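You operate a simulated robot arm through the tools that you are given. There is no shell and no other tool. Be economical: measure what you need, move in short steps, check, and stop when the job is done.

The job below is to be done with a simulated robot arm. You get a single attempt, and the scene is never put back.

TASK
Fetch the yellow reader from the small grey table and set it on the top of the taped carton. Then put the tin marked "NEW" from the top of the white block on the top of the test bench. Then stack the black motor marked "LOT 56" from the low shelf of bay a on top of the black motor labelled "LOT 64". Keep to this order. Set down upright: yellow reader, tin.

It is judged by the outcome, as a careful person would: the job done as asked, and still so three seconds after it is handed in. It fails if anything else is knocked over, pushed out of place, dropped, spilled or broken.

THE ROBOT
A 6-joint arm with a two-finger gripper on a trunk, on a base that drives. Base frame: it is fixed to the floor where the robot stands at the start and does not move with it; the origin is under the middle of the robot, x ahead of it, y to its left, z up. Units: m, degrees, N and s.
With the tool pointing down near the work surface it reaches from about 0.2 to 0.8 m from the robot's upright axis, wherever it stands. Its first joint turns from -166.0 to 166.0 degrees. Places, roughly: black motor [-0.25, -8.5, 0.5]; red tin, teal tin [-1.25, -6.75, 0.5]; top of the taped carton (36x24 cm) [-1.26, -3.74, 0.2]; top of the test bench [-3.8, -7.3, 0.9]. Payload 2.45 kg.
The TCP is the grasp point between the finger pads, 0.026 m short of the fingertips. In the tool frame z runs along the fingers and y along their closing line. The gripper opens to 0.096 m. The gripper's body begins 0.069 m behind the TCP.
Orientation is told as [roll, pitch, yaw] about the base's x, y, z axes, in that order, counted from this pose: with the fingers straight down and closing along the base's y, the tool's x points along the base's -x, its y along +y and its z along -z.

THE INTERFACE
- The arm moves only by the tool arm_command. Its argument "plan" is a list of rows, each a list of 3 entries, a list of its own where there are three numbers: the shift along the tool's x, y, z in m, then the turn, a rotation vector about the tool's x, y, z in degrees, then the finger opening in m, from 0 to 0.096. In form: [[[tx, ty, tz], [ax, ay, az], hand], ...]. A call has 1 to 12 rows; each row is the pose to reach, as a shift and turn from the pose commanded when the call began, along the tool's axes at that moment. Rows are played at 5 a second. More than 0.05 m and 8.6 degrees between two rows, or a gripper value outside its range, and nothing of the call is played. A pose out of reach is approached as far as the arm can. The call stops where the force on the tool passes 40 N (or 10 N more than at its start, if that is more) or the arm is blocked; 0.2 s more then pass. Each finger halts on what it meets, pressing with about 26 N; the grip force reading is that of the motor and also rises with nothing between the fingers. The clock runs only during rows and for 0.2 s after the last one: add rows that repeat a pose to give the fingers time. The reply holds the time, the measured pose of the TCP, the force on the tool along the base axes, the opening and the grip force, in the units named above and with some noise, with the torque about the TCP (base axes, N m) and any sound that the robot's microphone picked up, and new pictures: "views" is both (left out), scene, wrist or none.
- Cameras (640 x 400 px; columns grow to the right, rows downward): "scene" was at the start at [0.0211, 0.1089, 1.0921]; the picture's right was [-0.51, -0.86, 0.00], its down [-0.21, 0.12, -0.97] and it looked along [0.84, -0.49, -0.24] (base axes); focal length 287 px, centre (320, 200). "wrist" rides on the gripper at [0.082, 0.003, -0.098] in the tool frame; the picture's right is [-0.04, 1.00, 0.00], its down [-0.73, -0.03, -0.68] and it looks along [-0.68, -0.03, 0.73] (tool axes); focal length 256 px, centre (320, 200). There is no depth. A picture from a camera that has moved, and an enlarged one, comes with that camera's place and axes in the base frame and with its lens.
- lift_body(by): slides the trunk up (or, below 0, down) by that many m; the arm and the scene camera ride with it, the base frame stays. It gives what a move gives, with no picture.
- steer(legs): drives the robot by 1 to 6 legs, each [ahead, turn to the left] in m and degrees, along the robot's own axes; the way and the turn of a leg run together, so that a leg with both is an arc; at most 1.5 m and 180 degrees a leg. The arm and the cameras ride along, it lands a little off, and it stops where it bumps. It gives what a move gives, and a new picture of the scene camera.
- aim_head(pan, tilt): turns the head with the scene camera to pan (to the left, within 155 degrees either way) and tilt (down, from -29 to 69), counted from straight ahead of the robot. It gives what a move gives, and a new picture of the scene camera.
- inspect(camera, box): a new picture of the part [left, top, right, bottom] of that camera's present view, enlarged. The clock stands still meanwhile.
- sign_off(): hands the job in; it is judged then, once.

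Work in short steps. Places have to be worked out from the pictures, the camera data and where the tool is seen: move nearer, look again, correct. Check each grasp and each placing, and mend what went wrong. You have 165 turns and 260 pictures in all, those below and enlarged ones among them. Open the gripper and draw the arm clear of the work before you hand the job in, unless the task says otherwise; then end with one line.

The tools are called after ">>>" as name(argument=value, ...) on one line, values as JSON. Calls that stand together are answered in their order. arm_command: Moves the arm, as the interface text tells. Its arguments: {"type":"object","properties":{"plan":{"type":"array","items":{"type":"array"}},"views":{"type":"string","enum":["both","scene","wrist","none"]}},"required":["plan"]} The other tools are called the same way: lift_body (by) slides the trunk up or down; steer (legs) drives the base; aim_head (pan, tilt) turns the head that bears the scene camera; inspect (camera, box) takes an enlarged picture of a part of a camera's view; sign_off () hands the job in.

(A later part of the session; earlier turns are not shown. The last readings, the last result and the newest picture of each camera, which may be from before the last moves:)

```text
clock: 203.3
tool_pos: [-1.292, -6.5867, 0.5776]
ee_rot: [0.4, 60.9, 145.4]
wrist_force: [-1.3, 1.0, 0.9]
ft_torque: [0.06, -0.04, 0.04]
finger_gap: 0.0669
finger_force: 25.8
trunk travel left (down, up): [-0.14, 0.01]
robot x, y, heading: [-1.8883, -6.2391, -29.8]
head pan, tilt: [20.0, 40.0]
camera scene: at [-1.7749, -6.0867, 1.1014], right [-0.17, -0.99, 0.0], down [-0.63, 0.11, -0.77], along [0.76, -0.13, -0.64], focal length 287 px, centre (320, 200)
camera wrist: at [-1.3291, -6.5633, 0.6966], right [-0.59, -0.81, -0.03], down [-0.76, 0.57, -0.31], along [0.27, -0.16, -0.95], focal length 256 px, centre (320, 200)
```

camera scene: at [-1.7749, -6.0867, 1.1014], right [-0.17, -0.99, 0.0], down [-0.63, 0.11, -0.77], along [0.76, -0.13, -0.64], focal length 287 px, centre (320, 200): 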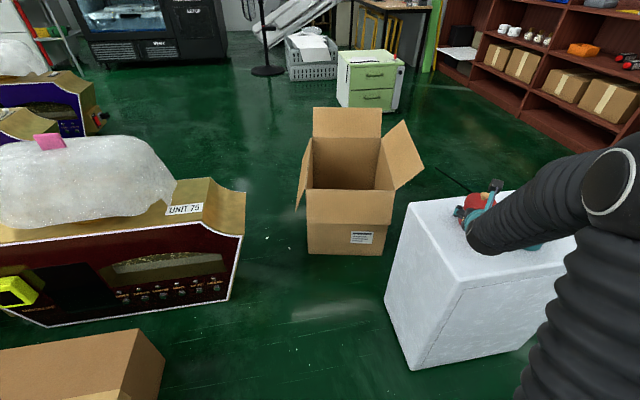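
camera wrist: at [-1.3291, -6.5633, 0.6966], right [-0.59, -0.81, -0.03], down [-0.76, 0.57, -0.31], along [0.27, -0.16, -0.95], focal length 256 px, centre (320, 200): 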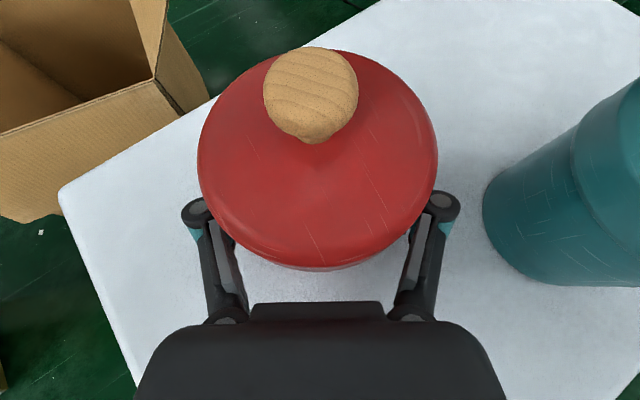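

Gripped on the body at 0.067 m, clear of the lid. I lift 3 cm slowly and check.

>>> arm_command(plan=[[[0.0026, 0, -0.0015], [0, 0, 0], 0.0], [[0.007, 0, -0.004], [0, 0, 0], 0.0], [[0.0131, 0, -0.0073], [0, 0, 0], 0.0], [[0.0197, 0, -0.0109], [0, 0, 0], 0.0], [[0.0262, 0, -0.0146], [0, 0, 0], 0.0], [[0.0262, 0, -0.0146], [0, 0, 0], 0.0]])

>>> inspect(camera="scene", box=[430, 150, 570, 250])

```text
clock: 204.7
tool_pos: [-1.2905, -6.587, 0.6077]
ee_rot: [0.4, 60.9, 145.3]
wrist_force: [0.5, 0.2, -0.9]
ft_torque: [-0.04, -0.01, 0.02]
finger_gap: 0.0674
finger_force: 25.6
trunk travel left (down, up): [-0.14, 0.01]
robot x, y, heading: [-1.8851, -6.2372, -30.0]
head pan, tilt: [20.0, 40.0]
camera scene: at [-1.7748, -6.0867, 1.1014], right [-0.17, -0.99, 0.0], down [-0.63, 0.11, -0.77], along [0.76, -0.13, -0.64], focal length 287 px, centre (320, 200)
camera wrist: at [-1.3287, -6.5626, 0.7259], right [-0.59, -0.81, -0.03], down [-0.76, 0.57, -0.31], along [0.27, -0.16, -0.95], focal length 256 px, centre (320, 200)
```

scene: 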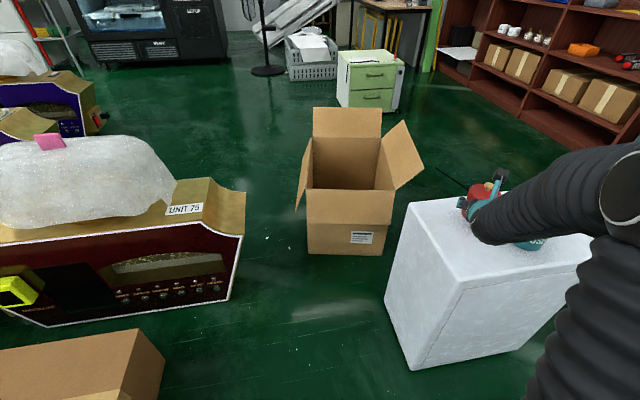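
wrist: 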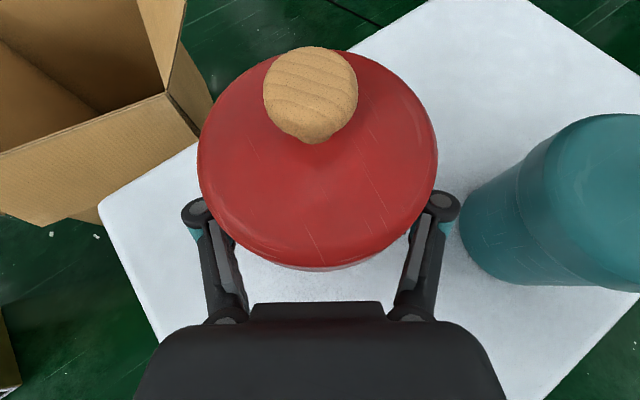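

```text
4.00 times, centred on (500, 200) of scene
camera zoom: at [-1.7748, -6.0867, 1.1014], right [-0.17, -0.99, 0.0], down [-0.63, 0.11, -0.77], along [0.76, -0.13, -0.64], focal length 1148 px, centre (-400, 200)
```

zoom: 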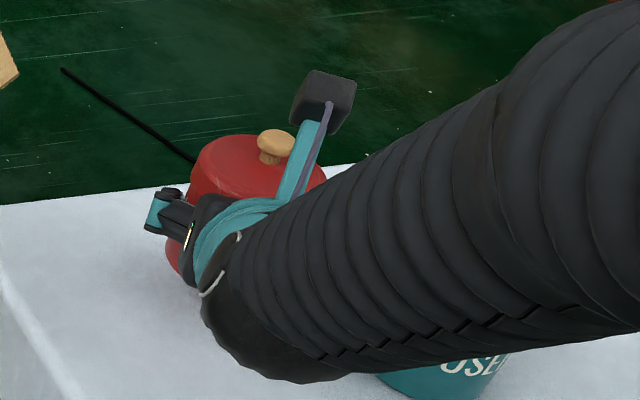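

The tin is lifted whole. I raise it another 0.2 m straight up.

>>> arm_command(plan=[[[0.0175, 0, -0.0097], [0, 0, 0], 0.0], [[0.035, 0, -0.0194], [0, 0, 0], 0.0], [[0.0524, 0, -0.0292], [0, 0, 0], 0.0], [[0.07, 0, -0.0389], [0, 0, 0], 0.0], [[0.0874, 0, -0.0486], [0, 0, 0], 0.0], [[0.1049, 0, -0.0583], [0, 0, 0], 0.0], [[0.1224, 0, -0.068], [0, 0, 0], 0.0], [[0.1398, 0, -0.0778], [0, 0, 0], 0.0], [[0.1573, 0, -0.0875], [0, 0, 0], 0.0], [[0.1748, 0, -0.0972], [0, 0, 0], 0.0]], views="scene")

```text
clock: 206.9
tool_pos: [-1.2918, -6.5868, 0.8081]
ee_rot: [0.4, 60.8, 145.4]
wrist_force: [-0.3, 1.0, -1.5]
ft_torque: [-0.01, 0.02, 0.02]
finger_gap: 0.0671
finger_force: 26.3
trunk travel left (down, up): [-0.14, 0.01]
robot x, y, heading: [-1.8828, -6.2373, -29.6]
head pan, tilt: [20.0, 40.0]
camera scene: at [-1.7747, -6.0868, 1.1014], right [-0.17, -0.99, 0.0], down [-0.63, 0.11, -0.77], along [0.76, -0.13, -0.64], focal length 287 px, centre (320, 200)
```

scene: 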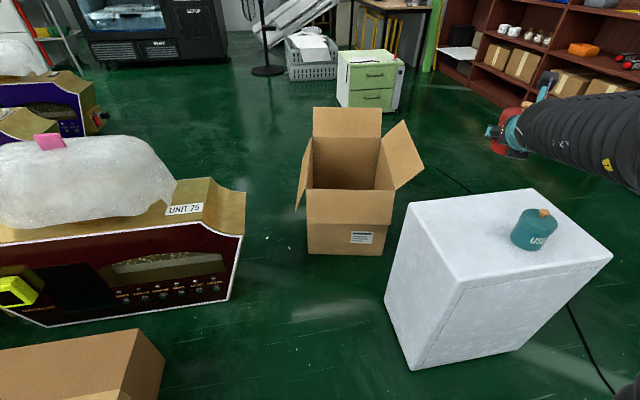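

USED tin stayed put. I raise further while drawing back a little.

>>> arm_command(plan=[[[0.0113, 0, -0.0235], [0, 0, 0], 0.0], [[0.0226, 0, -0.0469], [0, 0, 0], 0.0], [[0.0339, 0, -0.0704], [0, 0, 0], 0.0], [[0.0452, 0, -0.0938], [0, 0, 0], 0.0], [[0.0564, 0, -0.1173], [0, 0, 0], 0.0], [[0.0677, 0, -0.1407], [0, 0, 0], 0.0], [[0.079, 0, -0.1642], [0, 0, 0], 0.0], [[0.0903, 0, -0.1876], [0, 0, 0], 0.0], [[0.0903, 0, -0.1876], [0, 0, 0], 0.0]], views="wrist")

>>> aim_head(pan=-150, tilt=15)

```text
clock: 208.9
tool_pos: [-1.3883, -6.516, 0.9767]
ee_rot: [0.9, 61.1, 145.5]
wrist_force: [-0.1, -0.3, -1.5]
ft_torque: [0.0, -0.03, -0.01]
finger_gap: 0.0672
finger_force: 25.7
trunk travel left (down, up): [-0.14, 0.01]
robot x, y, heading: [-1.8844, -6.238, -29.7]
head pan, tilt: [20.0, 40.0]
camera wrist: at [-1.4259, -6.4912, 1.0952], right [-0.59, -0.8, -0.03], down [-0.76, 0.57, -0.31], along [0.27, -0.16, -0.95], focal length 256 px, centre (320, 200)
```

wrist: 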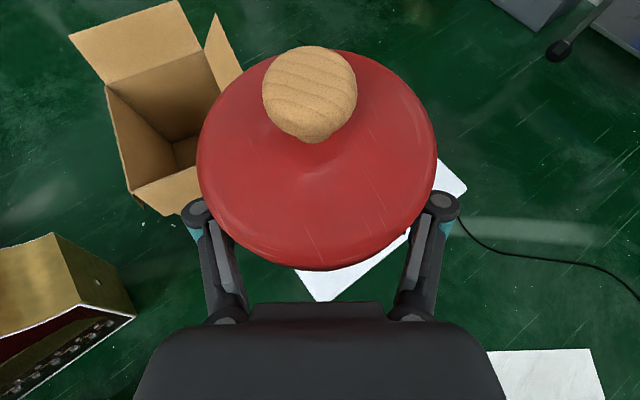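

```text
clock: 211.5
tool_pos: [-1.3877, -6.5158, 0.976]
ee_rot: [0.9, 61.0, 145.3]
wrist_force: [0.0, -0.6, -1.1]
ft_torque: [0.0, -0.02, 0.01]
finger_gap: 0.0668
finger_force: 26.1
trunk travel left (down, up): [-0.14, 0.01]
robot x, y, heading: [-1.8815, -6.2368, -29.5]
head pan, tilt: [-150.0, 15.0]
camera scene: at [-1.9521, -6.0732, 1.141], right [-0.01, 1.0, 0.0], down [0.26, 0.0, -0.97], along [-0.97, -0.01, -0.26], focal length 287 px, centre (320, 200)
```

scene: 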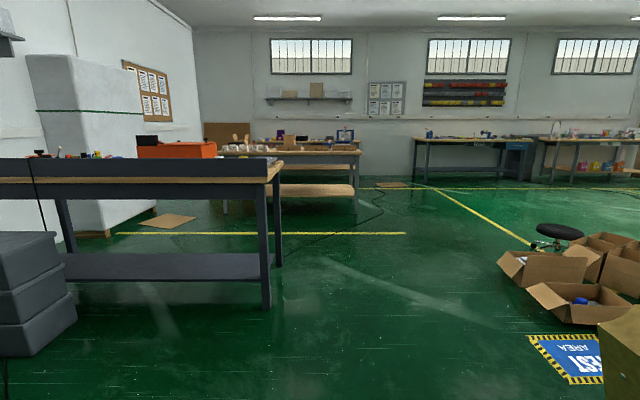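

The tin is secure. The bench has a raised back board on its east side, so I'll approach its north end. I drive toward (-3.85, -5.65) and look at its top.

>>> steer(legs=[[0, -160], [1.13, 0], [0, -12], [0.92, 0]])

>>> aim_head(pan=115, tilt=25)

```text
clock: 229.0
tool_pos: [-4.4008, -5.543, 0.9759]
ee_rot: [0.9, 61.0, -25.5]
wrist_force: [0.0, -0.6, -0.5]
ft_torque: [-0.01, 0.0, 0.0]
finger_gap: 0.0671
finger_force: 26.0
trunk travel left (down, up): [-0.14, 0.01]
robot x, y, heading: [-3.8682, -5.7364, 159.5]
head pan, tilt: [-150.0, 15.0]
camera scene: at [-3.7735, -5.8932, 1.141], right [0.17, -0.99, 0.0], down [-0.26, -0.04, -0.97], along [0.95, 0.16, -0.26], focal length 287 px, centre (320, 200)
```

scene: 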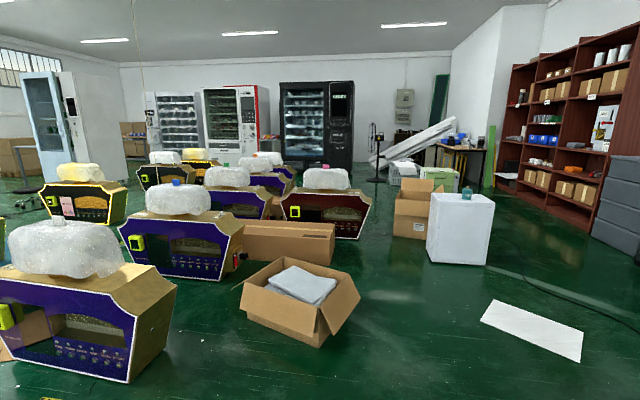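

```text
clock: 232.7
tool_pos: [-4.4018, -5.5421, 0.9757]
ee_rot: [0.9, 61.0, -25.5]
wrist_force: [0.5, 0.0, -1.5]
ft_torque: [0.02, -0.03, 0.02]
finger_gap: 0.0671
finger_force: 26.2
trunk travel left (down, up): [-0.14, 0.01]
robot x, y, heading: [-3.8664, -5.7348, 159.5]
head pan, tilt: [115.0, 25.0]
camera scene: at [-3.8583, -6.0005, 1.1247], right [-1.0, -0.08, 0.0], down [-0.03, 0.42, -0.91], along [0.07, -0.9, -0.42], focal length 287 px, centre (320, 200)
```

scene: 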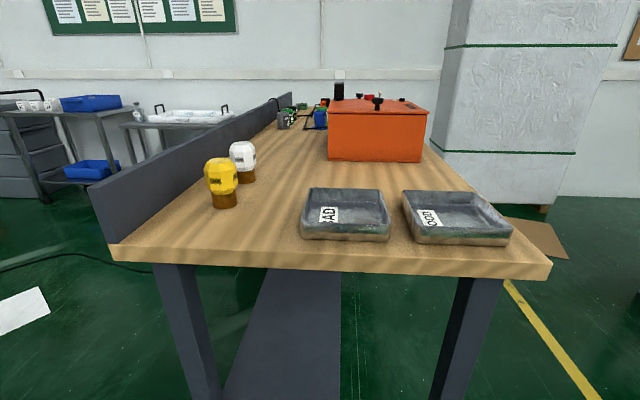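

The bench top holds trays, bulbs and an orange box. There is free space at the front, between the yellow bulb and the left tray, around (-3.715, -6.415). I turn to face it.

>>> steer(legs=[[0, 115.5]])

>>> aim_head(pan=5, tilt=30)

```text
clock: 237.9
tool_pos: [-3.7976, -6.3044, 0.977]
ee_rot: [0.9, 61.0, 91.7]
wrist_force: [0.1, 0.0, -2.0]
ft_torque: [0.0, -0.02, 0.02]
finger_gap: 0.0669
finger_force: 25.8
trunk travel left (down, up): [-0.14, 0.01]
robot x, y, heading: [-3.8648, -5.7359, -83.3]
head pan, tilt: [115.0, 25.0]
camera scene: at [-3.6388, -5.6135, 1.1247], right [0.53, -0.85, 0.0], down [-0.36, -0.22, -0.91], along [0.77, 0.48, -0.42], focal length 287 px, centre (320, 200)
```

scene: 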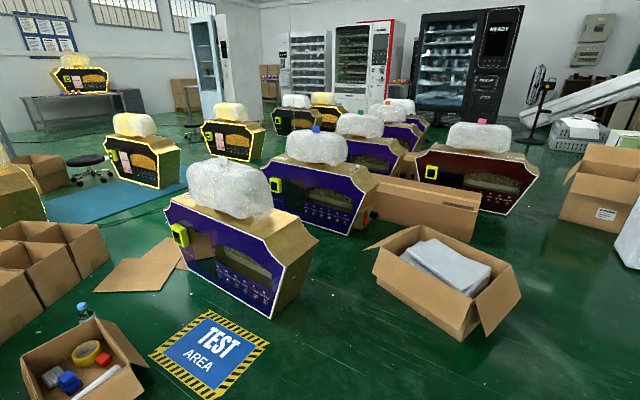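

```text
clock: 239.8
tool_pos: [-3.7963, -6.3034, 0.9759]
ee_rot: [0.9, 61.0, 91.7]
wrist_force: [-0.4, -0.1, -1.9]
ft_torque: [0.0, -0.02, -0.01]
finger_gap: 0.0672
finger_force: 26.2
trunk travel left (down, up): [-0.14, 0.01]
robot x, y, heading: [-3.8665, -5.7387, -83.3]
head pan, tilt: [5.0, 30.0]
camera scene: at [-3.6987, -5.7506, 1.1168], right [-0.98, -0.2, 0.0], down [-0.1, 0.49, -0.87], along [0.18, -0.85, -0.5], focal length 287 px, centre (320, 200)
```

scene: 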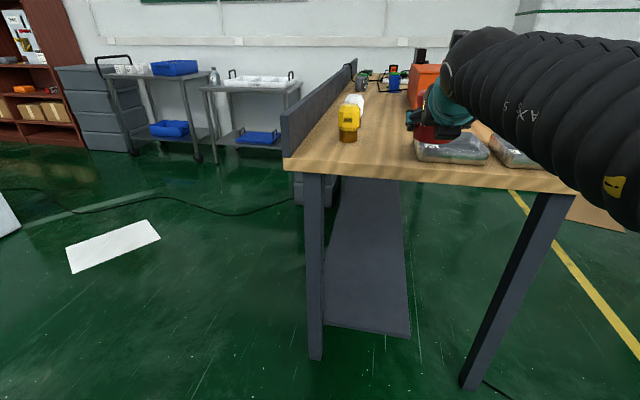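

Two views agree: bench top z≈0.866, bulb at (-3.618, -6.516), tray corner at (-3.793, -6.415). My set-down spot is (-3.712, -6.40). I shift sideways, then forward, staying high.

>>> arm_command(plan=[[[0, -0.02, 0], [0, 0, 0], 0], [[0, -0.04, 0], [0, 0, 0], 0], [[0, -0.06, 0], [0, 0, 0], 0], [[0, -0.081, 0], [0, 0, 0], 0], [[0.0121, -0.081, 0.0218], [0, 0, 0], 0], [[0.0242, -0.081, 0.0435], [0, 0, 0], 0], [[0.0363, -0.081, 0.065], [0, 0, 0], 0], [[0.0484, -0.081, 0.087], [0, 0, 0], 0], [[0.0484, -0.081, 0.087], [0, 0, 0], 0]])

>>> inspect(camera="scene", box=[300, 70, 500, 200])

```text
clock: 241.8
tool_pos: [-3.7136, -6.4035, 0.9777]
ee_rot: [0.9, 60.9, 91.6]
wrist_force: [0.9, -0.3, -1.2]
ft_torque: [-0.01, -0.02, 0.01]
finger_gap: 0.0671
finger_force: 26.3
trunk travel left (down, up): [-0.14, 0.01]
robot x, y, heading: [-3.8656, -5.74, -83.1]
head pan, tilt: [5.0, 30.0]
camera scene: at [-3.6987, -5.7506, 1.1167], right [-0.98, -0.2, 0.0], down [-0.1, 0.49, -0.87], along [0.18, -0.85, -0.5], focal length 287 px, centre (320, 200)
camera wrist: at [-3.7159, -6.3564, 1.0957], right [-1.0, 0.0, -0.03], down [0.01, 0.95, -0.31], along [0.03, -0.31, -0.95], focal length 256 px, centre (320, 200)
```

scene: 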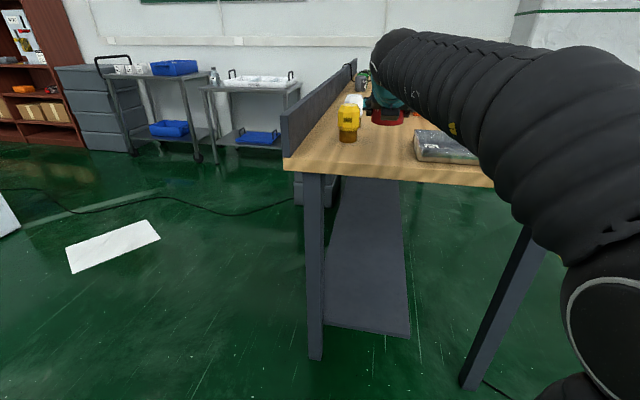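
wrist: 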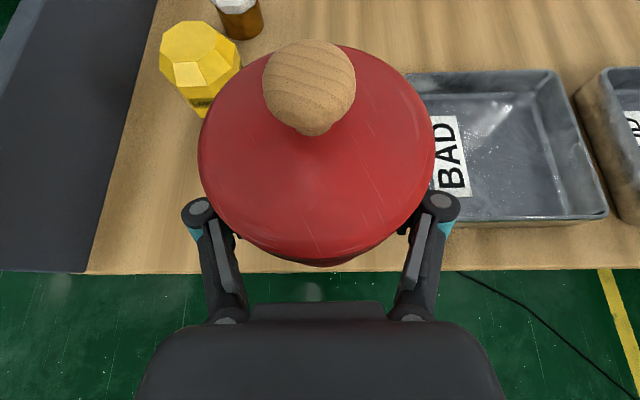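

```text
3.08 times, centred on (400, 135) of scene
camera zoom: at [-3.6987, -5.7506, 1.1167], right [-0.98, -0.2, 0.0], down [-0.1, 0.49, -0.87], along [0.18, -0.85, -0.5], focal length 883 px, centre (74, 400)
```

zoom: 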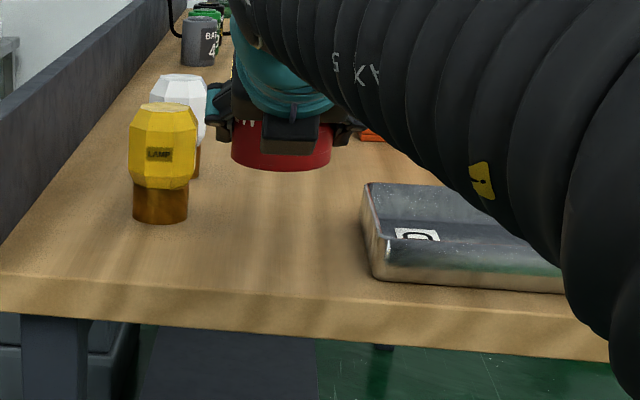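

The wrist view, looking almost straight down, puts the bench's front edge at y≈-6.366. I move 3.5 cm further in to (-3.72, -6.44), then go down to just above the surface.

>>> arm_command(plan=[[[0.0089, 0.003, 0.016], [0, 0, 0], 0], [[0.0177, 0.0065, 0.0319], [0, 0, 0], 0], [[0.0046, 0.0065, 0.0392], [0, 0, 0], 0], [[-0.0085, 0.0065, 0.0465], [0, 0, 0], 0], [[-0.0216, 0.0065, 0.0538], [0, 0, 0], 0], [[-0.0304, 0.0065, 0.0586], [0, 0, 0], 0], [[-0.0347, 0.0065, 0.061], [0, 0, 0], 0], [[-0.0347, 0.0065, 0.061], [0, 0, 0], 0]])

>>> inspect(camera="scene", box=[300, 70, 500, 200])

```text
clock: 243.6
tool_pos: [-3.7209, -6.4384, 0.9164]
ee_rot: [1.0, 60.9, 91.6]
wrist_force: [-1.3, 0.3, -1.8]
ft_torque: [0.02, 0.0, 0.0]
finger_gap: 0.0671
finger_force: 25.7
trunk travel left (down, up): [-0.14, 0.01]
robot x, y, heading: [-3.8677, -5.7334, -83.2]
head pan, tilt: [5.0, 30.0]
camera scene: at [-3.6987, -5.7506, 1.1168], right [-0.98, -0.2, 0.0], down [-0.1, 0.49, -0.87], along [0.18, -0.85, -0.5], focal length 287 px, centre (320, 200)
camera wrist: at [-3.7231, -6.3919, 1.0345], right [-1.0, 0.0, -0.03], down [0.01, 0.95, -0.31], along [0.03, -0.31, -0.95], focal length 256 px, centre (320, 200)
```

scene: 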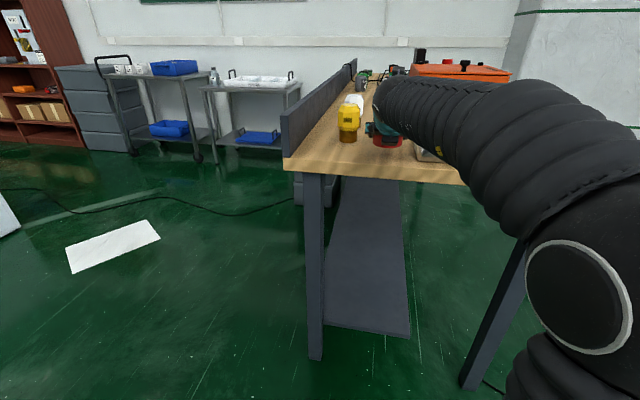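
wrist: 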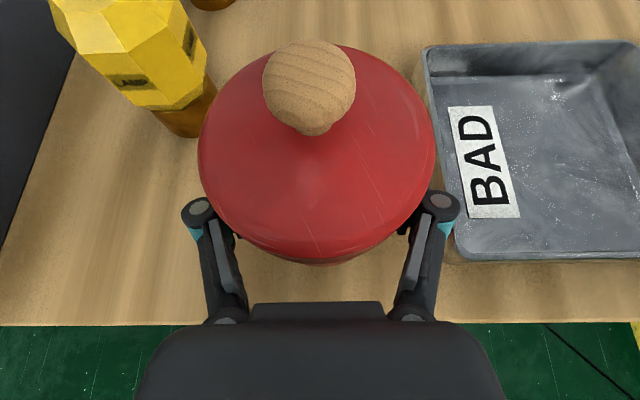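

```text
3.08 times, centred on (400, 135) of scene
camera zoom: at [-3.6987, -5.7506, 1.1168], right [-0.98, -0.2, 0.0], down [-0.1, 0.49, -0.87], along [0.18, -0.85, -0.5], focal length 883 px, centre (74, 400)
```

zoom: 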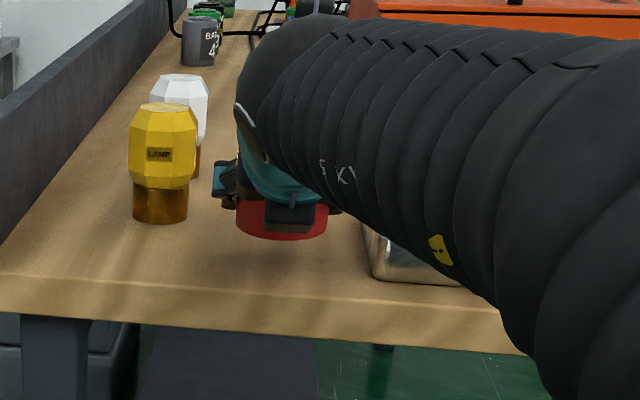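

Clear on all sides. I lower in small steps until contact.

>>> arm_command(plan=[[[-0.0035, 0, 0.0019], [0, 0, 0], 0], [[-0.007, 0, 0.0039], [0, 0, 0], 0], [[-0.0096, 0, 0.0053], [0, 0, 0], 0], [[-0.0114, 0, 0.0063], [0, 0, 0], 0], [[-0.0114, 0, 0.0063], [0, 0, 0], 0]], views="none")

```text
clock: 244.8
tool_pos: [-3.7209, -6.438, 0.9029]
ee_rot: [1.0, 60.9, 91.6]
wrist_force: [-0.1, 1.0, -1.2]
ft_torque: [-0.03, -0.03, -0.03]
finger_gap: 0.0671
finger_force: 25.8
trunk travel left (down, up): [-0.14, 0.01]
robot x, y, heading: [-3.8672, -5.7394, -83.1]
head pan, tilt: [5.0, 30.0]
```

>>> arm_command(plan=[[[-0.0017, 0, 0.001], [0, 0, 0], 0], [[-0.0035, 0, 0.0019], [0, 0, 0], 0], [[-0.0052, 0, 0.0029], [0, 0, 0], 0], [[-0.0052, 0, 0.0029], [0, 0, 0], 0]], views="none")

>>> inspect(camera="scene", box=[330, 90, 450, 180])

```text
clock: 245.8
tool_pos: [-3.7213, -6.439, 0.8962]
ee_rot: [0.9, 61.1, 91.7]
wrist_force: [-0.1, 0.5, -2.0]
ft_torque: [-0.02, -0.02, -0.01]
finger_gap: 0.0671
finger_force: 26.1
trunk travel left (down, up): [-0.14, 0.01]
robot x, y, heading: [-3.8677, -5.738, -83.1]
head pan, tilt: [5.0, 30.0]
```

```text
4.44 times, centred on (390, 135) of scene
camera zoom: at [-3.6987, -5.7506, 1.1168], right [-0.98, -0.2, 0.0], down [-0.1, 0.49, -0.87], along [0.18, -0.85, -0.5], focal length 1276 px, centre (9, 489)
```

zoom: 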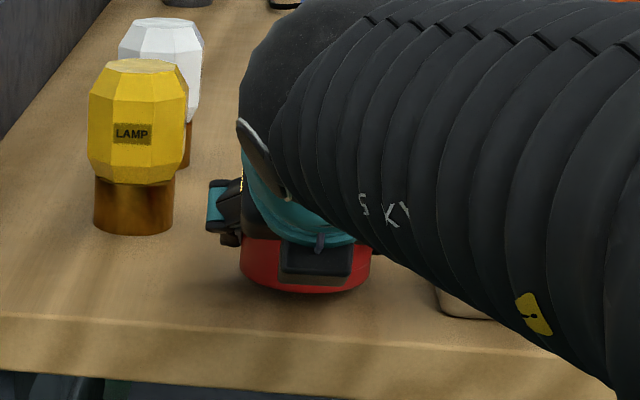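

Still free and getting close (a shadow gap shows). I lower on in 2 mm steps.

>>> arm_command(plan=[[[-0.0017, 0, 0.001], [0, 0, 0], 0], [[-0.0035, 0, 0.0019], [0, 0, 0], 0], [[-0.0052, 0, 0.0029], [0, 0, 0], 0], [[-0.0052, 0, 0.0029], [0, 0, 0], 0]], views="none")

```text
clock: 246.8
tool_pos: [-3.7204, -6.4399, 0.891]
ee_rot: [0.9, 61.0, 91.6]
wrist_force: [-0.8, 0.4, -2.3]
ft_torque: [-0.01, -0.03, 0.0]
finger_gap: 0.0672
finger_force: 26.2
trunk travel left (down, up): [-0.14, 0.01]
robot x, y, heading: [-3.866, -5.7356, -83.3]
head pan, tilt: [5.0, 30.0]
```

>>> arm_command(plan=[[[-0.0017, 0, 0.001], [0, 0, 0], 0], [[-0.0035, 0, 0.0019], [0, 0, 0], 0], [[-0.0052, 0, 0.0029], [0, 0, 0], 0], [[-0.0052, 0, 0.0029], [0, 0, 0], 0]], views="wrist")

>>> inspect(camera="scene", box=[330, 90, 450, 180])

```text
clock: 247.8
tool_pos: [-3.7217, -6.4384, 0.888]
ee_rot: [0.8, 61.3, 91.5]
wrist_force: [-1.6, -5.4, 17.8]
ft_torque: [0.26, -0.25, -0.09]
finger_gap: 0.0671
finger_force: 26.1
trunk travel left (down, up): [-0.14, 0.01]
robot x, y, heading: [-3.8681, -5.7348, -83.3]
head pan, tilt: [5.0, 30.0]
camera wrist: at [-3.723, -6.3915, 1.0067], right [-1.0, 0.0, -0.03], down [0.01, 0.95, -0.32], along [0.03, -0.32, -0.95], focal length 256 px, centre (320, 200)
```

wrist: 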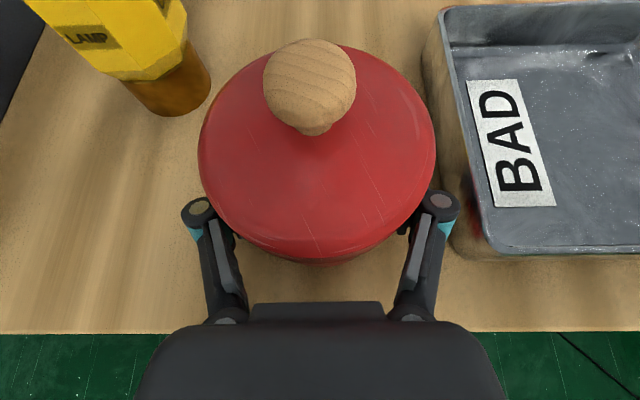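

```text
4.44 times, centred on (390, 135) of scene
camera zoom: at [-3.699, -5.7502, 1.1171], right [-0.98, -0.2, 0.0], down [-0.1, 0.49, -0.87], along [0.18, -0.85, -0.5], focal length 1276 px, centre (9, 489)
```

zoom: 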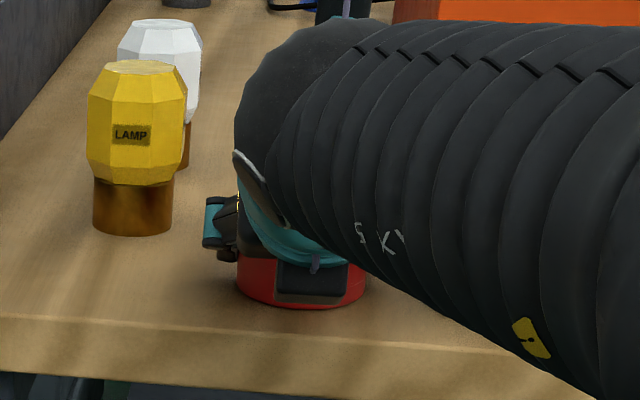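

Contact at 18 N: the tin is seated. I open slowly and withdraw back along the finger axis.

>>> arm_command(plan=[[[0.0012, 0, -0.0007], [0, 0, 0], 0.06], [[0.0012, 0, -0.0007], [0, 0, 0], 0.068], [[0.0012, 0, -0.0007], [0, 0, 0], 0.076], [[0.0012, 0, -0.0007], [0, 0, 0], 0.086], [[0.0012, 0, -0.0007], [0, 0, 0], 0.095], [[0.0012, 0, -0.0007], [0, 0, 0], 0.095], [[0.0012, 0, -0.015], [0, 0, 0], 0.095], [[0.0012, 0, -0.035], [0, 0, 0], 0.095], [[0.0012, 0, -0.06], [0, 0, 0], 0.095], [[0.0012, 0, -0.09], [0, 0, 0], 0.095], [[0.0012, 0, -0.12], [0, 0, 0], 0.095], [[0.0012, 0, -0.15], [0, 0, 0], 0.095]])

>>> inspect(camera="scene", box=[330, 90, 450, 180])

```text
clock: 250.4
tool_pos: [-3.7229, -6.308, 0.9568]
ee_rot: [0.9, 60.9, 91.7]
wrist_force: [0.1, 0.7, -0.6]
ft_torque: [0.01, 0.03, -0.03]
finger_gap: 0.095
finger_force: 0.0
trunk travel left (down, up): [-0.14, 0.01]
robot x, y, heading: [-3.8676, -5.7377, -82.8]
head pan, tilt: [5.0, 30.0]
camera scene: at [-3.6987, -5.7508, 1.1167], right [-0.98, -0.2, 0.0], down [-0.1, 0.49, -0.87], along [0.18, -0.85, -0.5], focal length 287 px, centre (320, 200)
camera wrist: at [-3.7255, -6.2617, 1.0752], right [-1.0, 0.0, -0.03], down [0.01, 0.95, -0.31], along [0.02, -0.31, -0.95], focal length 256 px, centre (320, 200)
```

scene: 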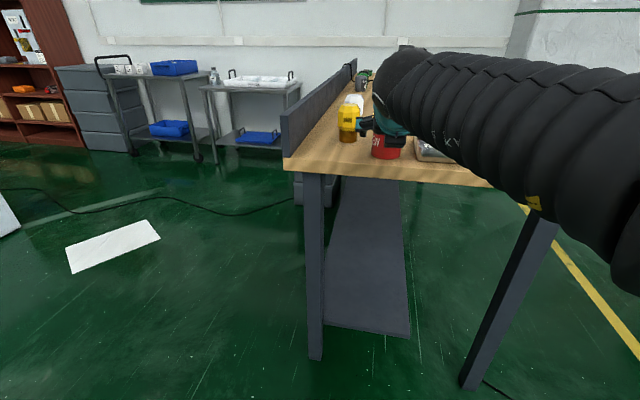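
wrist: 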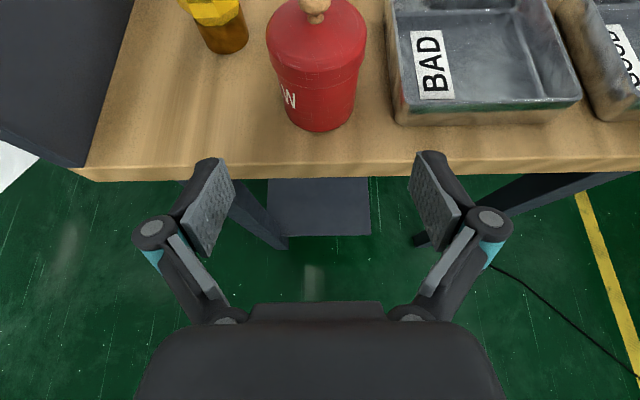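

```text
4.44 times, centred on (390, 135) of scene
camera zoom: at [-3.6987, -5.7508, 1.1167], right [-0.98, -0.2, 0.0], down [-0.1, 0.49, -0.87], along [0.18, -0.85, -0.5], focal length 1276 px, centre (9, 489)
```

zoom: 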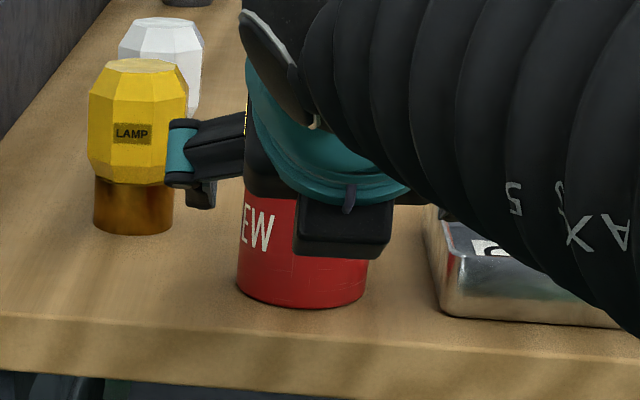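

The NEW tin stands upright on the bench and its neighbours are untouched. I back off and drive toward bay A around the west of the white block.

>>> steer(legs=[[-0.3, 0], [0, 46], [1.18, 0], [0, -43], [1.17, 0], [0, 80]])

>>> aim_head(pan=-15, tilt=20)

```text
clock: 271.2
tool_pos: [-2.1719, -7.2693, 0.9567]
ee_rot: [0.9, 61.0, 175.2]
wrist_force: [-0.1, -0.8, 0.2]
ft_torque: [0.0, -0.01, 0.02]
finger_gap: 0.0953
finger_force: 0.1
trunk travel left (down, up): [-0.14, 0.01]
robot x, y, heading: [-2.7518, -7.3429, 0.3]
head pan, tilt: [5.0, 30.0]
camera scene: at [-2.7234, -7.1808, 1.1168], right [0.09, -1.0, 0.0], down [-0.5, -0.05, -0.87], along [0.86, 0.08, -0.5], focal length 287 px, centre (320, 200)
```

scene: 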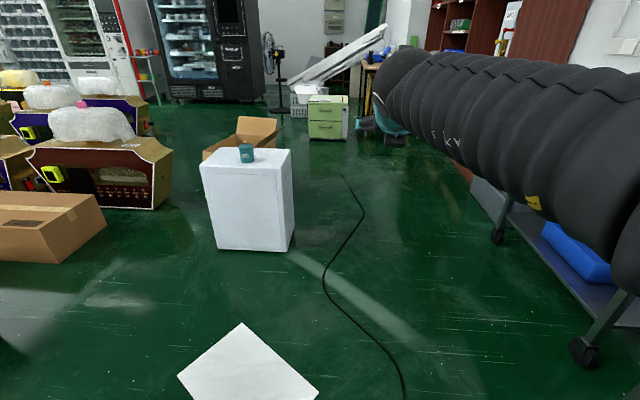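

```text
clock: 272.1
tool_pos: [-2.1719, -7.2671, 0.9562]
ee_rot: [1.0, 61.0, 175.1]
wrist_force: [-0.1, 0.5, 0.0]
ft_torque: [0.0, -0.03, -0.02]
finger_gap: 0.0951
finger_force: 0.0
trunk travel left (down, up): [-0.14, 0.01]
robot x, y, heading: [-2.7586, -7.3463, 0.1]
head pan, tilt: [-15.0, 20.0]
camera scene: at [-2.7234, -7.2127, 1.1328], right [-0.26, -0.97, 0.0], down [-0.33, 0.09, -0.94], along [0.91, -0.24, -0.34], focal length 287 px, centre (320, 200)
```

scene: 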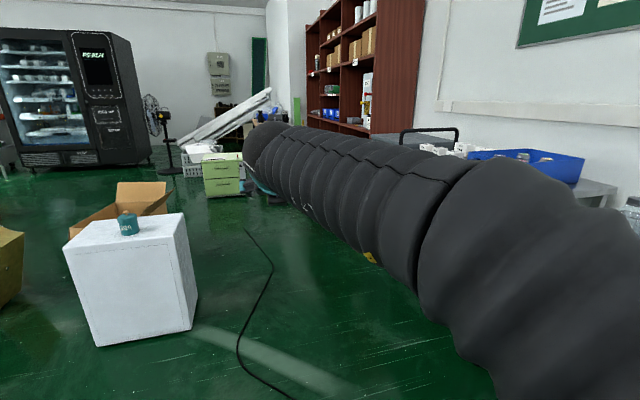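

Corridor is clear. I drive east to about x=-0.35 and turn to face the cabinet.

>>> steer(legs=[[1.2, 0], [1.2, 0], [0, -90]])

>>> aim_head(pan=10, tilt=25)

```text
clock: 287.6
tool_pos: [-0.2389, -7.8796, 0.9572]
ee_rot: [0.9, 61.0, 87.8]
wrist_force: [-0.3, -0.4, 0.6]
ft_torque: [-0.01, 0.01, -0.02]
finger_gap: 0.0948
finger_force: 0.0
trunk travel left (down, up): [-0.14, 0.01]
robot x, y, heading: [-0.3459, -7.3019, -86.9]
head pan, tilt: [-15.0, 20.0]
camera scene: at [-0.2091, -7.3267, 1.1328], right [-0.98, 0.21, 0.0], down [0.07, 0.33, -0.94], along [-0.2, -0.92, -0.34], focal length 287 px, centre (320, 200)
```

scene: 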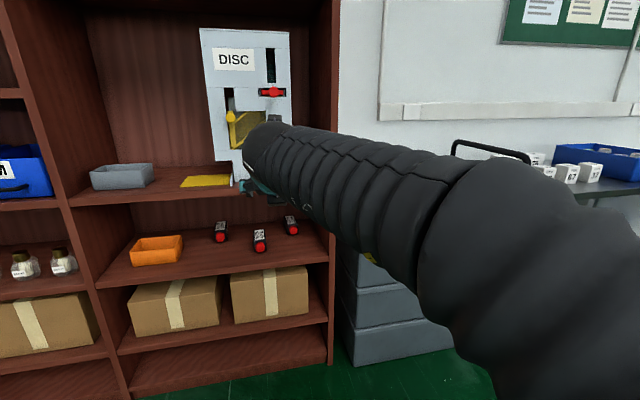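

```text
clock: 288.5
tool_pos: [-0.2377, -7.879, 0.9563]
ee_rot: [0.9, 61.0, 87.8]
wrist_force: [-0.3, 0.0, -0.5]
ft_torque: [0.0, 0.01, 0.04]
finger_gap: 0.095
finger_force: 0.1
trunk travel left (down, up): [-0.14, 0.01]
robot x, y, heading: [-0.3457, -7.3015, -86.9]
head pan, tilt: [10.0, 25.0]
camera scene: at [-0.169, -7.3255, 1.1247], right [-0.97, -0.22, 0.0], down [-0.09, 0.41, -0.91], along [0.2, -0.88, -0.42], focal length 287 px, centre (320, 200)
```

scene: 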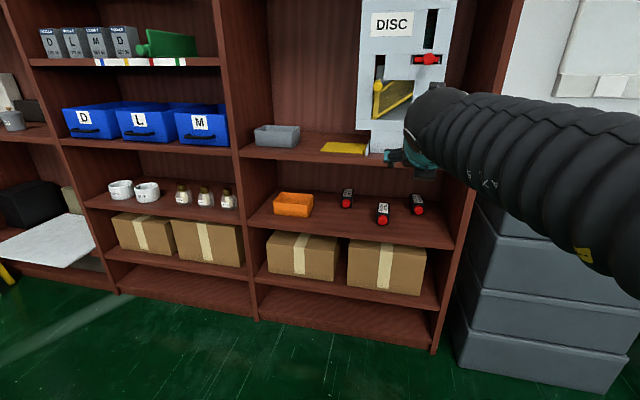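

Three black motors lie on bay A's shelf. I zoom to read their lot marks.

>>> inspect(camera="scene", box=[320, 175, 440, 250])

>>> inspect(camera="scene", box=[240, 120, 480, 300])

```text
5.33 times, centred on (380, 212) of scene
camera zoom: at [-0.169, -7.3255, 1.1247], right [-0.97, -0.22, 0.0], down [-0.09, 0.41, -0.91], along [0.2, -0.88, -0.42], focal length 1531 px, centre (0, 133)
```

zoom: 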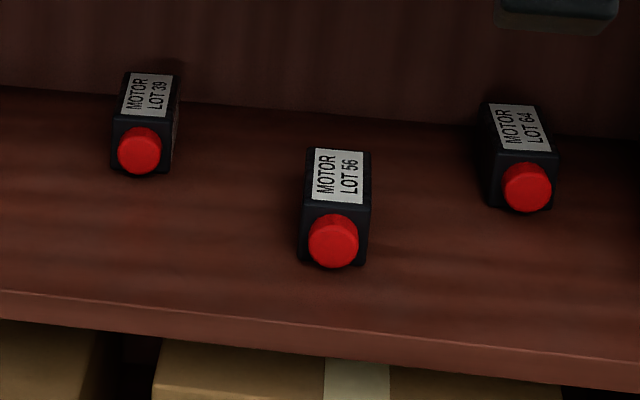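

```text
2.22 times, centred on (360, 210) of scene
camera zoom: at [-0.169, -7.3255, 1.1247], right [-0.97, -0.22, 0.0], down [-0.09, 0.41, -0.91], along [0.2, -0.88, -0.42], focal length 638 px, centre (231, 178)
```

zoom: 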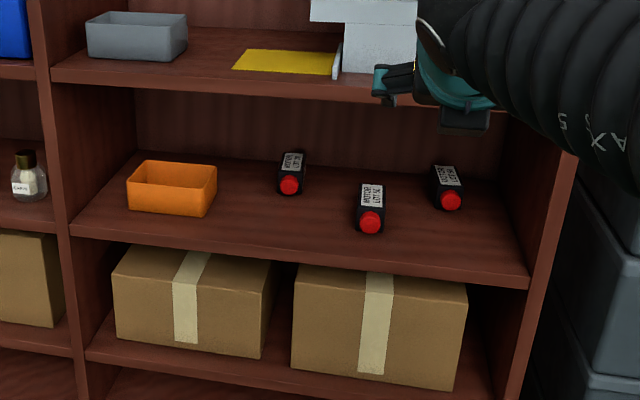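

LOT 56 is the middle front motor (about 5.5×5.5×9 cm, aligned with the shelf). LOT 64 is to its right and deeper, turned about 5°. There is about 0.3 m of headroom. I lower the tool to shelf height and flatten its tilt before driving nearer.

>>> arm_command(plan=[[[-0.0372, 0, 0.0206], [0, 1.9, 0], 0.095], [[-0.0744, 0, 0.0413], [0, 3.8, 0], 0.095], [[-0.1116, 0, 0.0619], [0, 5.6, 0], 0.095], [[-0.1488, 0, 0.0825], [0, 7.5, 0], 0.095], [[-0.186, 0, 0.1031], [0, 9.4, 0], 0.095], [[-0.2231, 0, 0.1238], [0, 11.3, 0], 0.095], [[-0.2603, 0, 0.1444], [0, 13.1, 0], 0.095], [[-0.2975, 0, 0.165], [0, 15, 0], 0.095], [[-0.2975, 0, 0.165], [0, 15, 0], 0.095]])

```text
clock: 290.5
tool_pos: [-0.2414, -7.8791, 0.6177]
ee_rot: [1.5, 76.0, 88.7]
wrist_force: [0.5, 0.5, -0.1]
ft_torque: [0.01, 0.03, 0.03]
finger_gap: 0.0951
finger_force: 0.1
trunk travel left (down, up): [-0.14, 0.01]
robot x, y, heading: [-0.3456, -7.3007, -87.3]
head pan, tilt: [10.0, 25.0]
camera scene: at [-0.169, -7.3254, 1.1247], right [-0.97, -0.22, 0.0], down [-0.1, 0.41, -0.91], along [0.2, -0.88, -0.42], focal length 287 px, centre (320, 200)
camera wrist: at [-0.2392, -7.8033, 0.721], right [-1.0, 0.06, -0.03], down [0.07, 0.83, -0.55], along [-0.01, -0.55, -0.84], focal length 256 px, centre (320, 200)
```

scene: 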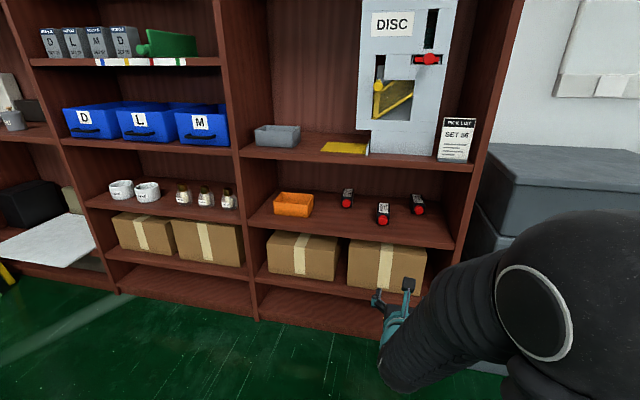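
wrist: 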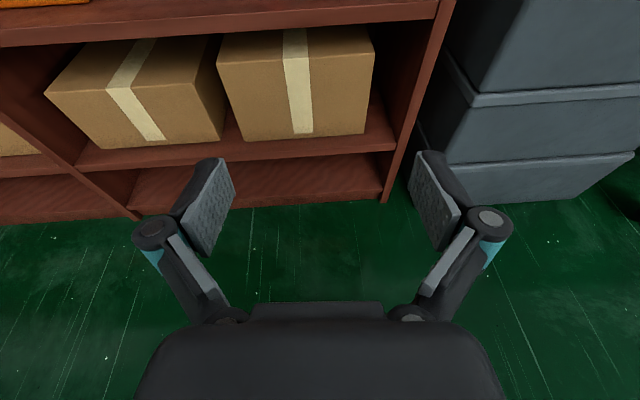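

Combining both cameras, the shelf top is more like z≈0.54, with its front at y≈-8.30. I drive 0.28 m forward and look with the wrist camera.

>>> steer(legs=[[0.28, -3]])

>>> arm_command(plan=[[[0, 0, 0], [0, 0, 0], 0.095]], views="wrist")

```text
clock: 292.5
tool_pos: [-0.2693, -8.1614, 0.6182]
ee_rot: [1.7, 76.0, 85.5]
wrist_force: [0.0, 0.0, 0.3]
ft_torque: [-0.01, -0.01, -0.03]
finger_gap: 0.095
finger_force: 0.0
trunk travel left (down, up): [-0.14, 0.01]
robot x, y, heading: [-0.3396, -7.5823, -90.7]
head pan, tilt: [10.0, 25.0]
camera scene: at [-0.1641, -7.6126, 1.1247], right [-0.99, -0.17, 0.0], down [-0.07, 0.42, -0.91], along [0.15, -0.89, -0.42], focal length 287 px, centre (320, 200)
```

scene: 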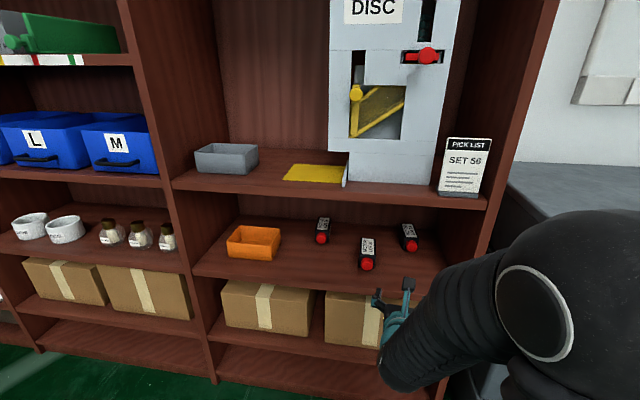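

```text
clock: 292.9
tool_pos: [-0.2688, -8.1617, 0.6176]
ee_rot: [1.6, 75.9, 85.3]
wrist_force: [0.4, -0.1, -0.4]
ft_torque: [-0.01, 0.0, -0.01]
finger_gap: 0.0952
finger_force: 0.0
trunk travel left (down, up): [-0.14, 0.01]
robot x, y, heading: [-0.3373, -7.58, -90.1]
head pan, tilt: [10.0, 25.0]
camera wrist: at [-0.2624, -8.0855, 0.7214], right [-0.99, 0.12, -0.03], down [0.12, 0.83, -0.55], along [-0.04, -0.55, -0.84], focal length 256 px, centre (320, 200)
```

wrist: 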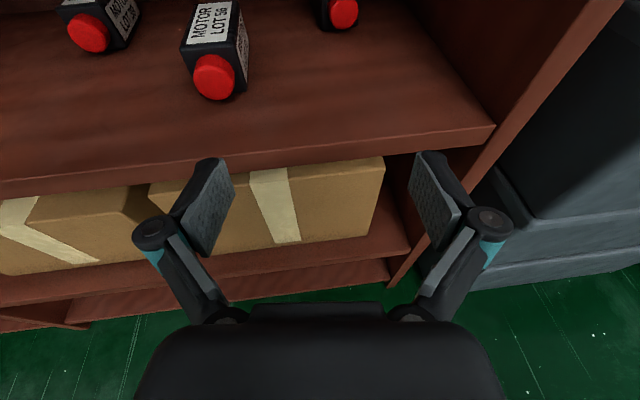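

The cameras agree: shelf z≈0.535, LOT 56 front at (-0.173, -8.37), LOT 64 front at (-0.340, -8.51). I level and square the tool and line up in front of LOT 56.

>>> arm_command(plan=[[[-0.0098, -0.025, 0.0153], [1.14, 0, -0.71], 0.095], [[-0.0196, -0.05, 0.0306], [2.28, 0, -1.42], 0.095], [[-0.0295, -0.0755, 0.0459], [3.42, 0, -2.13], 0.095], [[-0.0393, -0.1005, 0.0612], [4.56, 0, -2.84], 0.095], [[-0.0393, -0.1005, 0.0612], [4.56, 0, -2.84], 0.095]])

>>> inspect(camera="scene", box=[290, 190, 450, 300])

```text
clock: 294.1
tool_pos: [-0.1768, -8.2214, 0.5659]
ee_rot: [8.4, 75.8, 97.1]
wrist_force: [0.1, -0.3, 0.1]
ft_torque: [-0.01, 0.02, -0.01]
finger_gap: 0.0951
finger_force: 0.0
trunk travel left (down, up): [-0.14, 0.01]
robot x, y, heading: [-0.3368, -7.5747, -90.4]
head pan, tilt: [10.0, 25.0]
camera scene: at [-0.1641, -7.6125, 1.1247], right [-0.99, -0.17, 0.0], down [-0.07, 0.42, -0.91], along [0.15, -0.89, -0.42], focal length 287 px, centre (320, 200)
camera wrist: at [-0.1735, -8.146, 0.6678], right [-1.0, 0.03, 0.0], down [0.03, 0.84, -0.55], along [-0.01, -0.55, -0.84], focal length 256 px, centre (320, 200)
```

scene: 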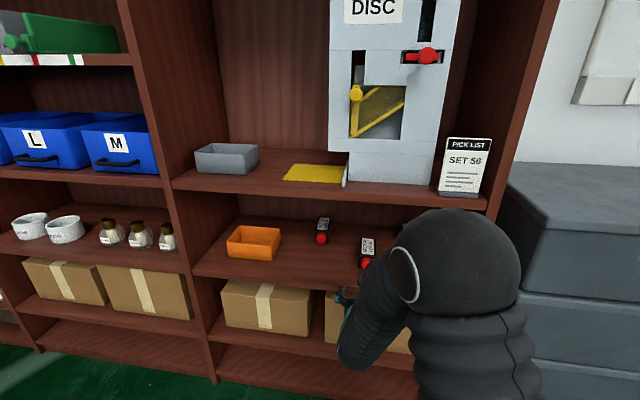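
wrist: 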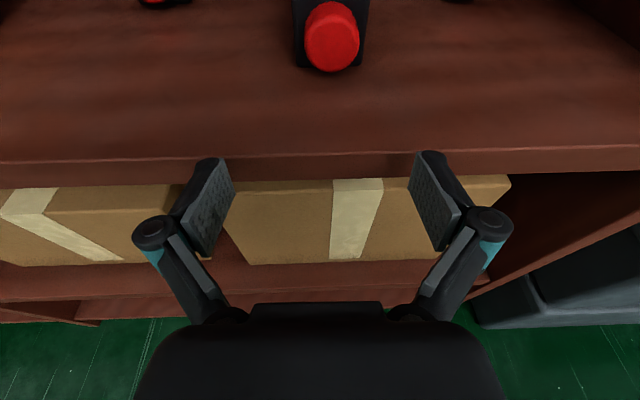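

```text
3.64 times, centred on (370, 245) of scene
camera zoom: at [-0.1641, -7.6125, 1.1247], right [-0.99, -0.17, 0.0], down [-0.07, 0.42, -0.91], along [0.15, -0.89, -0.42], focal length 1044 px, centre (138, 36)
```

zoom: 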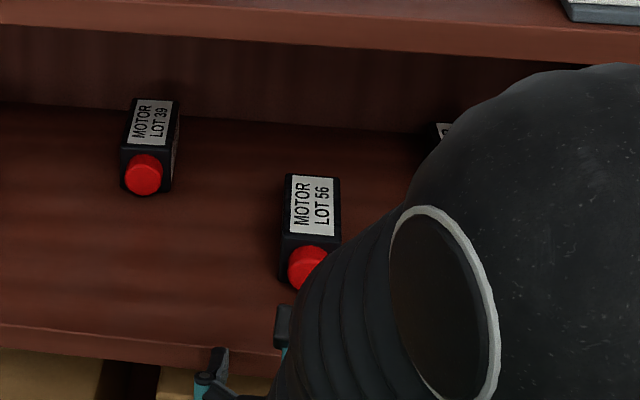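

The tool is level and square. LOT 56's centreline is 7 mm to the right. I correct and go in 12 cm, then check.

>>> arm_command(plan=[[[0.0072, 0.004, 0.0292], [0, 0, 0], 0.095], [[0.0143, 0.007, 0.0584], [0, 0, 0], 0.095], [[0.0215, 0.007, 0.0876], [0, 0, 0], 0.095], [[0.0287, 0.007, 0.1168], [0, 0, 0], 0.095], [[0.0287, 0.007, 0.1168], [0, 0, 0], 0.095]])

```text
clock: 294.4
tool_pos: [-0.1754, -8.238, 0.5647]
ee_rot: [8.8, 75.4, 98.2]
wrist_force: [2.8, 6.8, 4.5]
ft_torque: [-0.01, -0.28, 0.35]
finger_gap: 0.097
finger_force: 0.7
trunk travel left (down, up): [-0.14, 0.01]
robot x, y, heading: [-0.3351, -7.5778, -90.2]
head pan, tilt: [10.0, 25.0]
stopped in row 1: the force on the tool passed its limit at 52 N (the readings are from after the stop); the commanded pose is now the measured one
camera scene: at [-0.164, -7.6116, 1.1248], right [-0.99, -0.17, 0.0], down [-0.07, 0.42, -0.91], along [0.15, -0.89, -0.42], focal length 287 px, centre (320, 200)
camera wrist: at [-0.1734, -8.1632, 0.6669], right [-1.0, 0.02, 0.0], down [0.01, 0.84, -0.54], along [-0.01, -0.54, -0.84], focal length 256 px, centre (320, 200)
```

scene: 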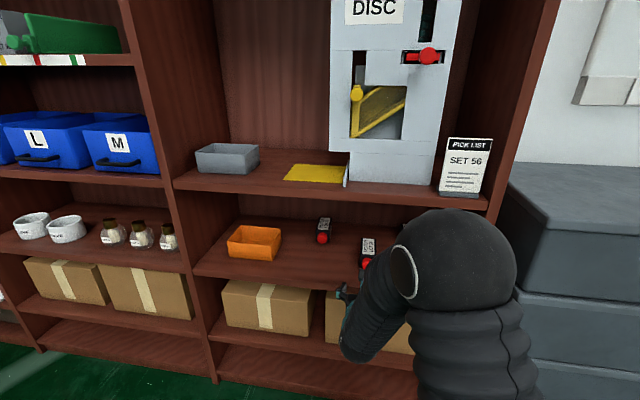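
wrist: 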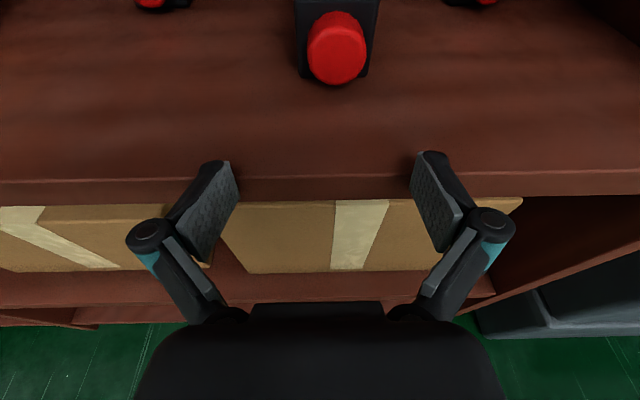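

The fingertips touched the shelf's front lip, so it is slightly higher than I judged (about 0.545). Nothing moved. I back off, raise 1.7 cm and re-enter.

>>> arm_command(plan=[[[-0.005, 0, -0.02], [0, 0, 0], 0.095], [[0.0065, 0, -0.024], [0, 0, 0], 0.095], [[0.0115, 0, -0.024], [0, 0, 0], 0.095], [[0.0115, 0, -0.024], [0, 0, 0], 0.095]])

```text
clock: 295.4
tool_pos: [-0.1755, -8.2195, 0.5815]
ee_rot: [8.9, 75.4, 98.2]
wrist_force: [0.3, 0.8, -0.4]
ft_torque: [0.02, 0.01, -0.01]
finger_gap: 0.0951
finger_force: 0.0
trunk travel left (down, up): [-0.14, 0.01]
robot x, y, heading: [-0.3361, -7.5797, -90.2]
head pan, tilt: [10.0, 25.0]
camera scene: at [-0.164, -7.6123, 1.1247], right [-0.99, -0.17, 0.0], down [-0.07, 0.42, -0.91], along [0.15, -0.89, -0.42], focal length 287 px, centre (320, 200)
camera wrist: at [-0.1726, -8.144, 0.6839], right [-1.0, 0.02, 0.0], down [0.02, 0.84, -0.54], along [-0.01, -0.54, -0.84], focal length 256 px, centre (320, 200)
```

scene: 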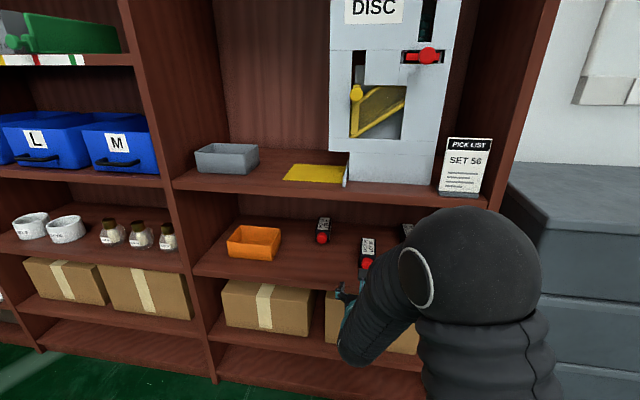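
wrist: 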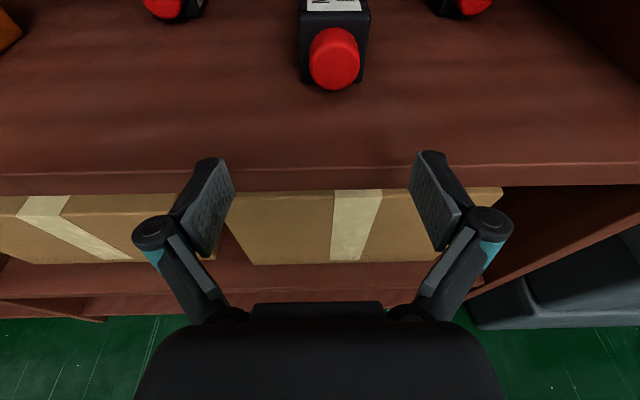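

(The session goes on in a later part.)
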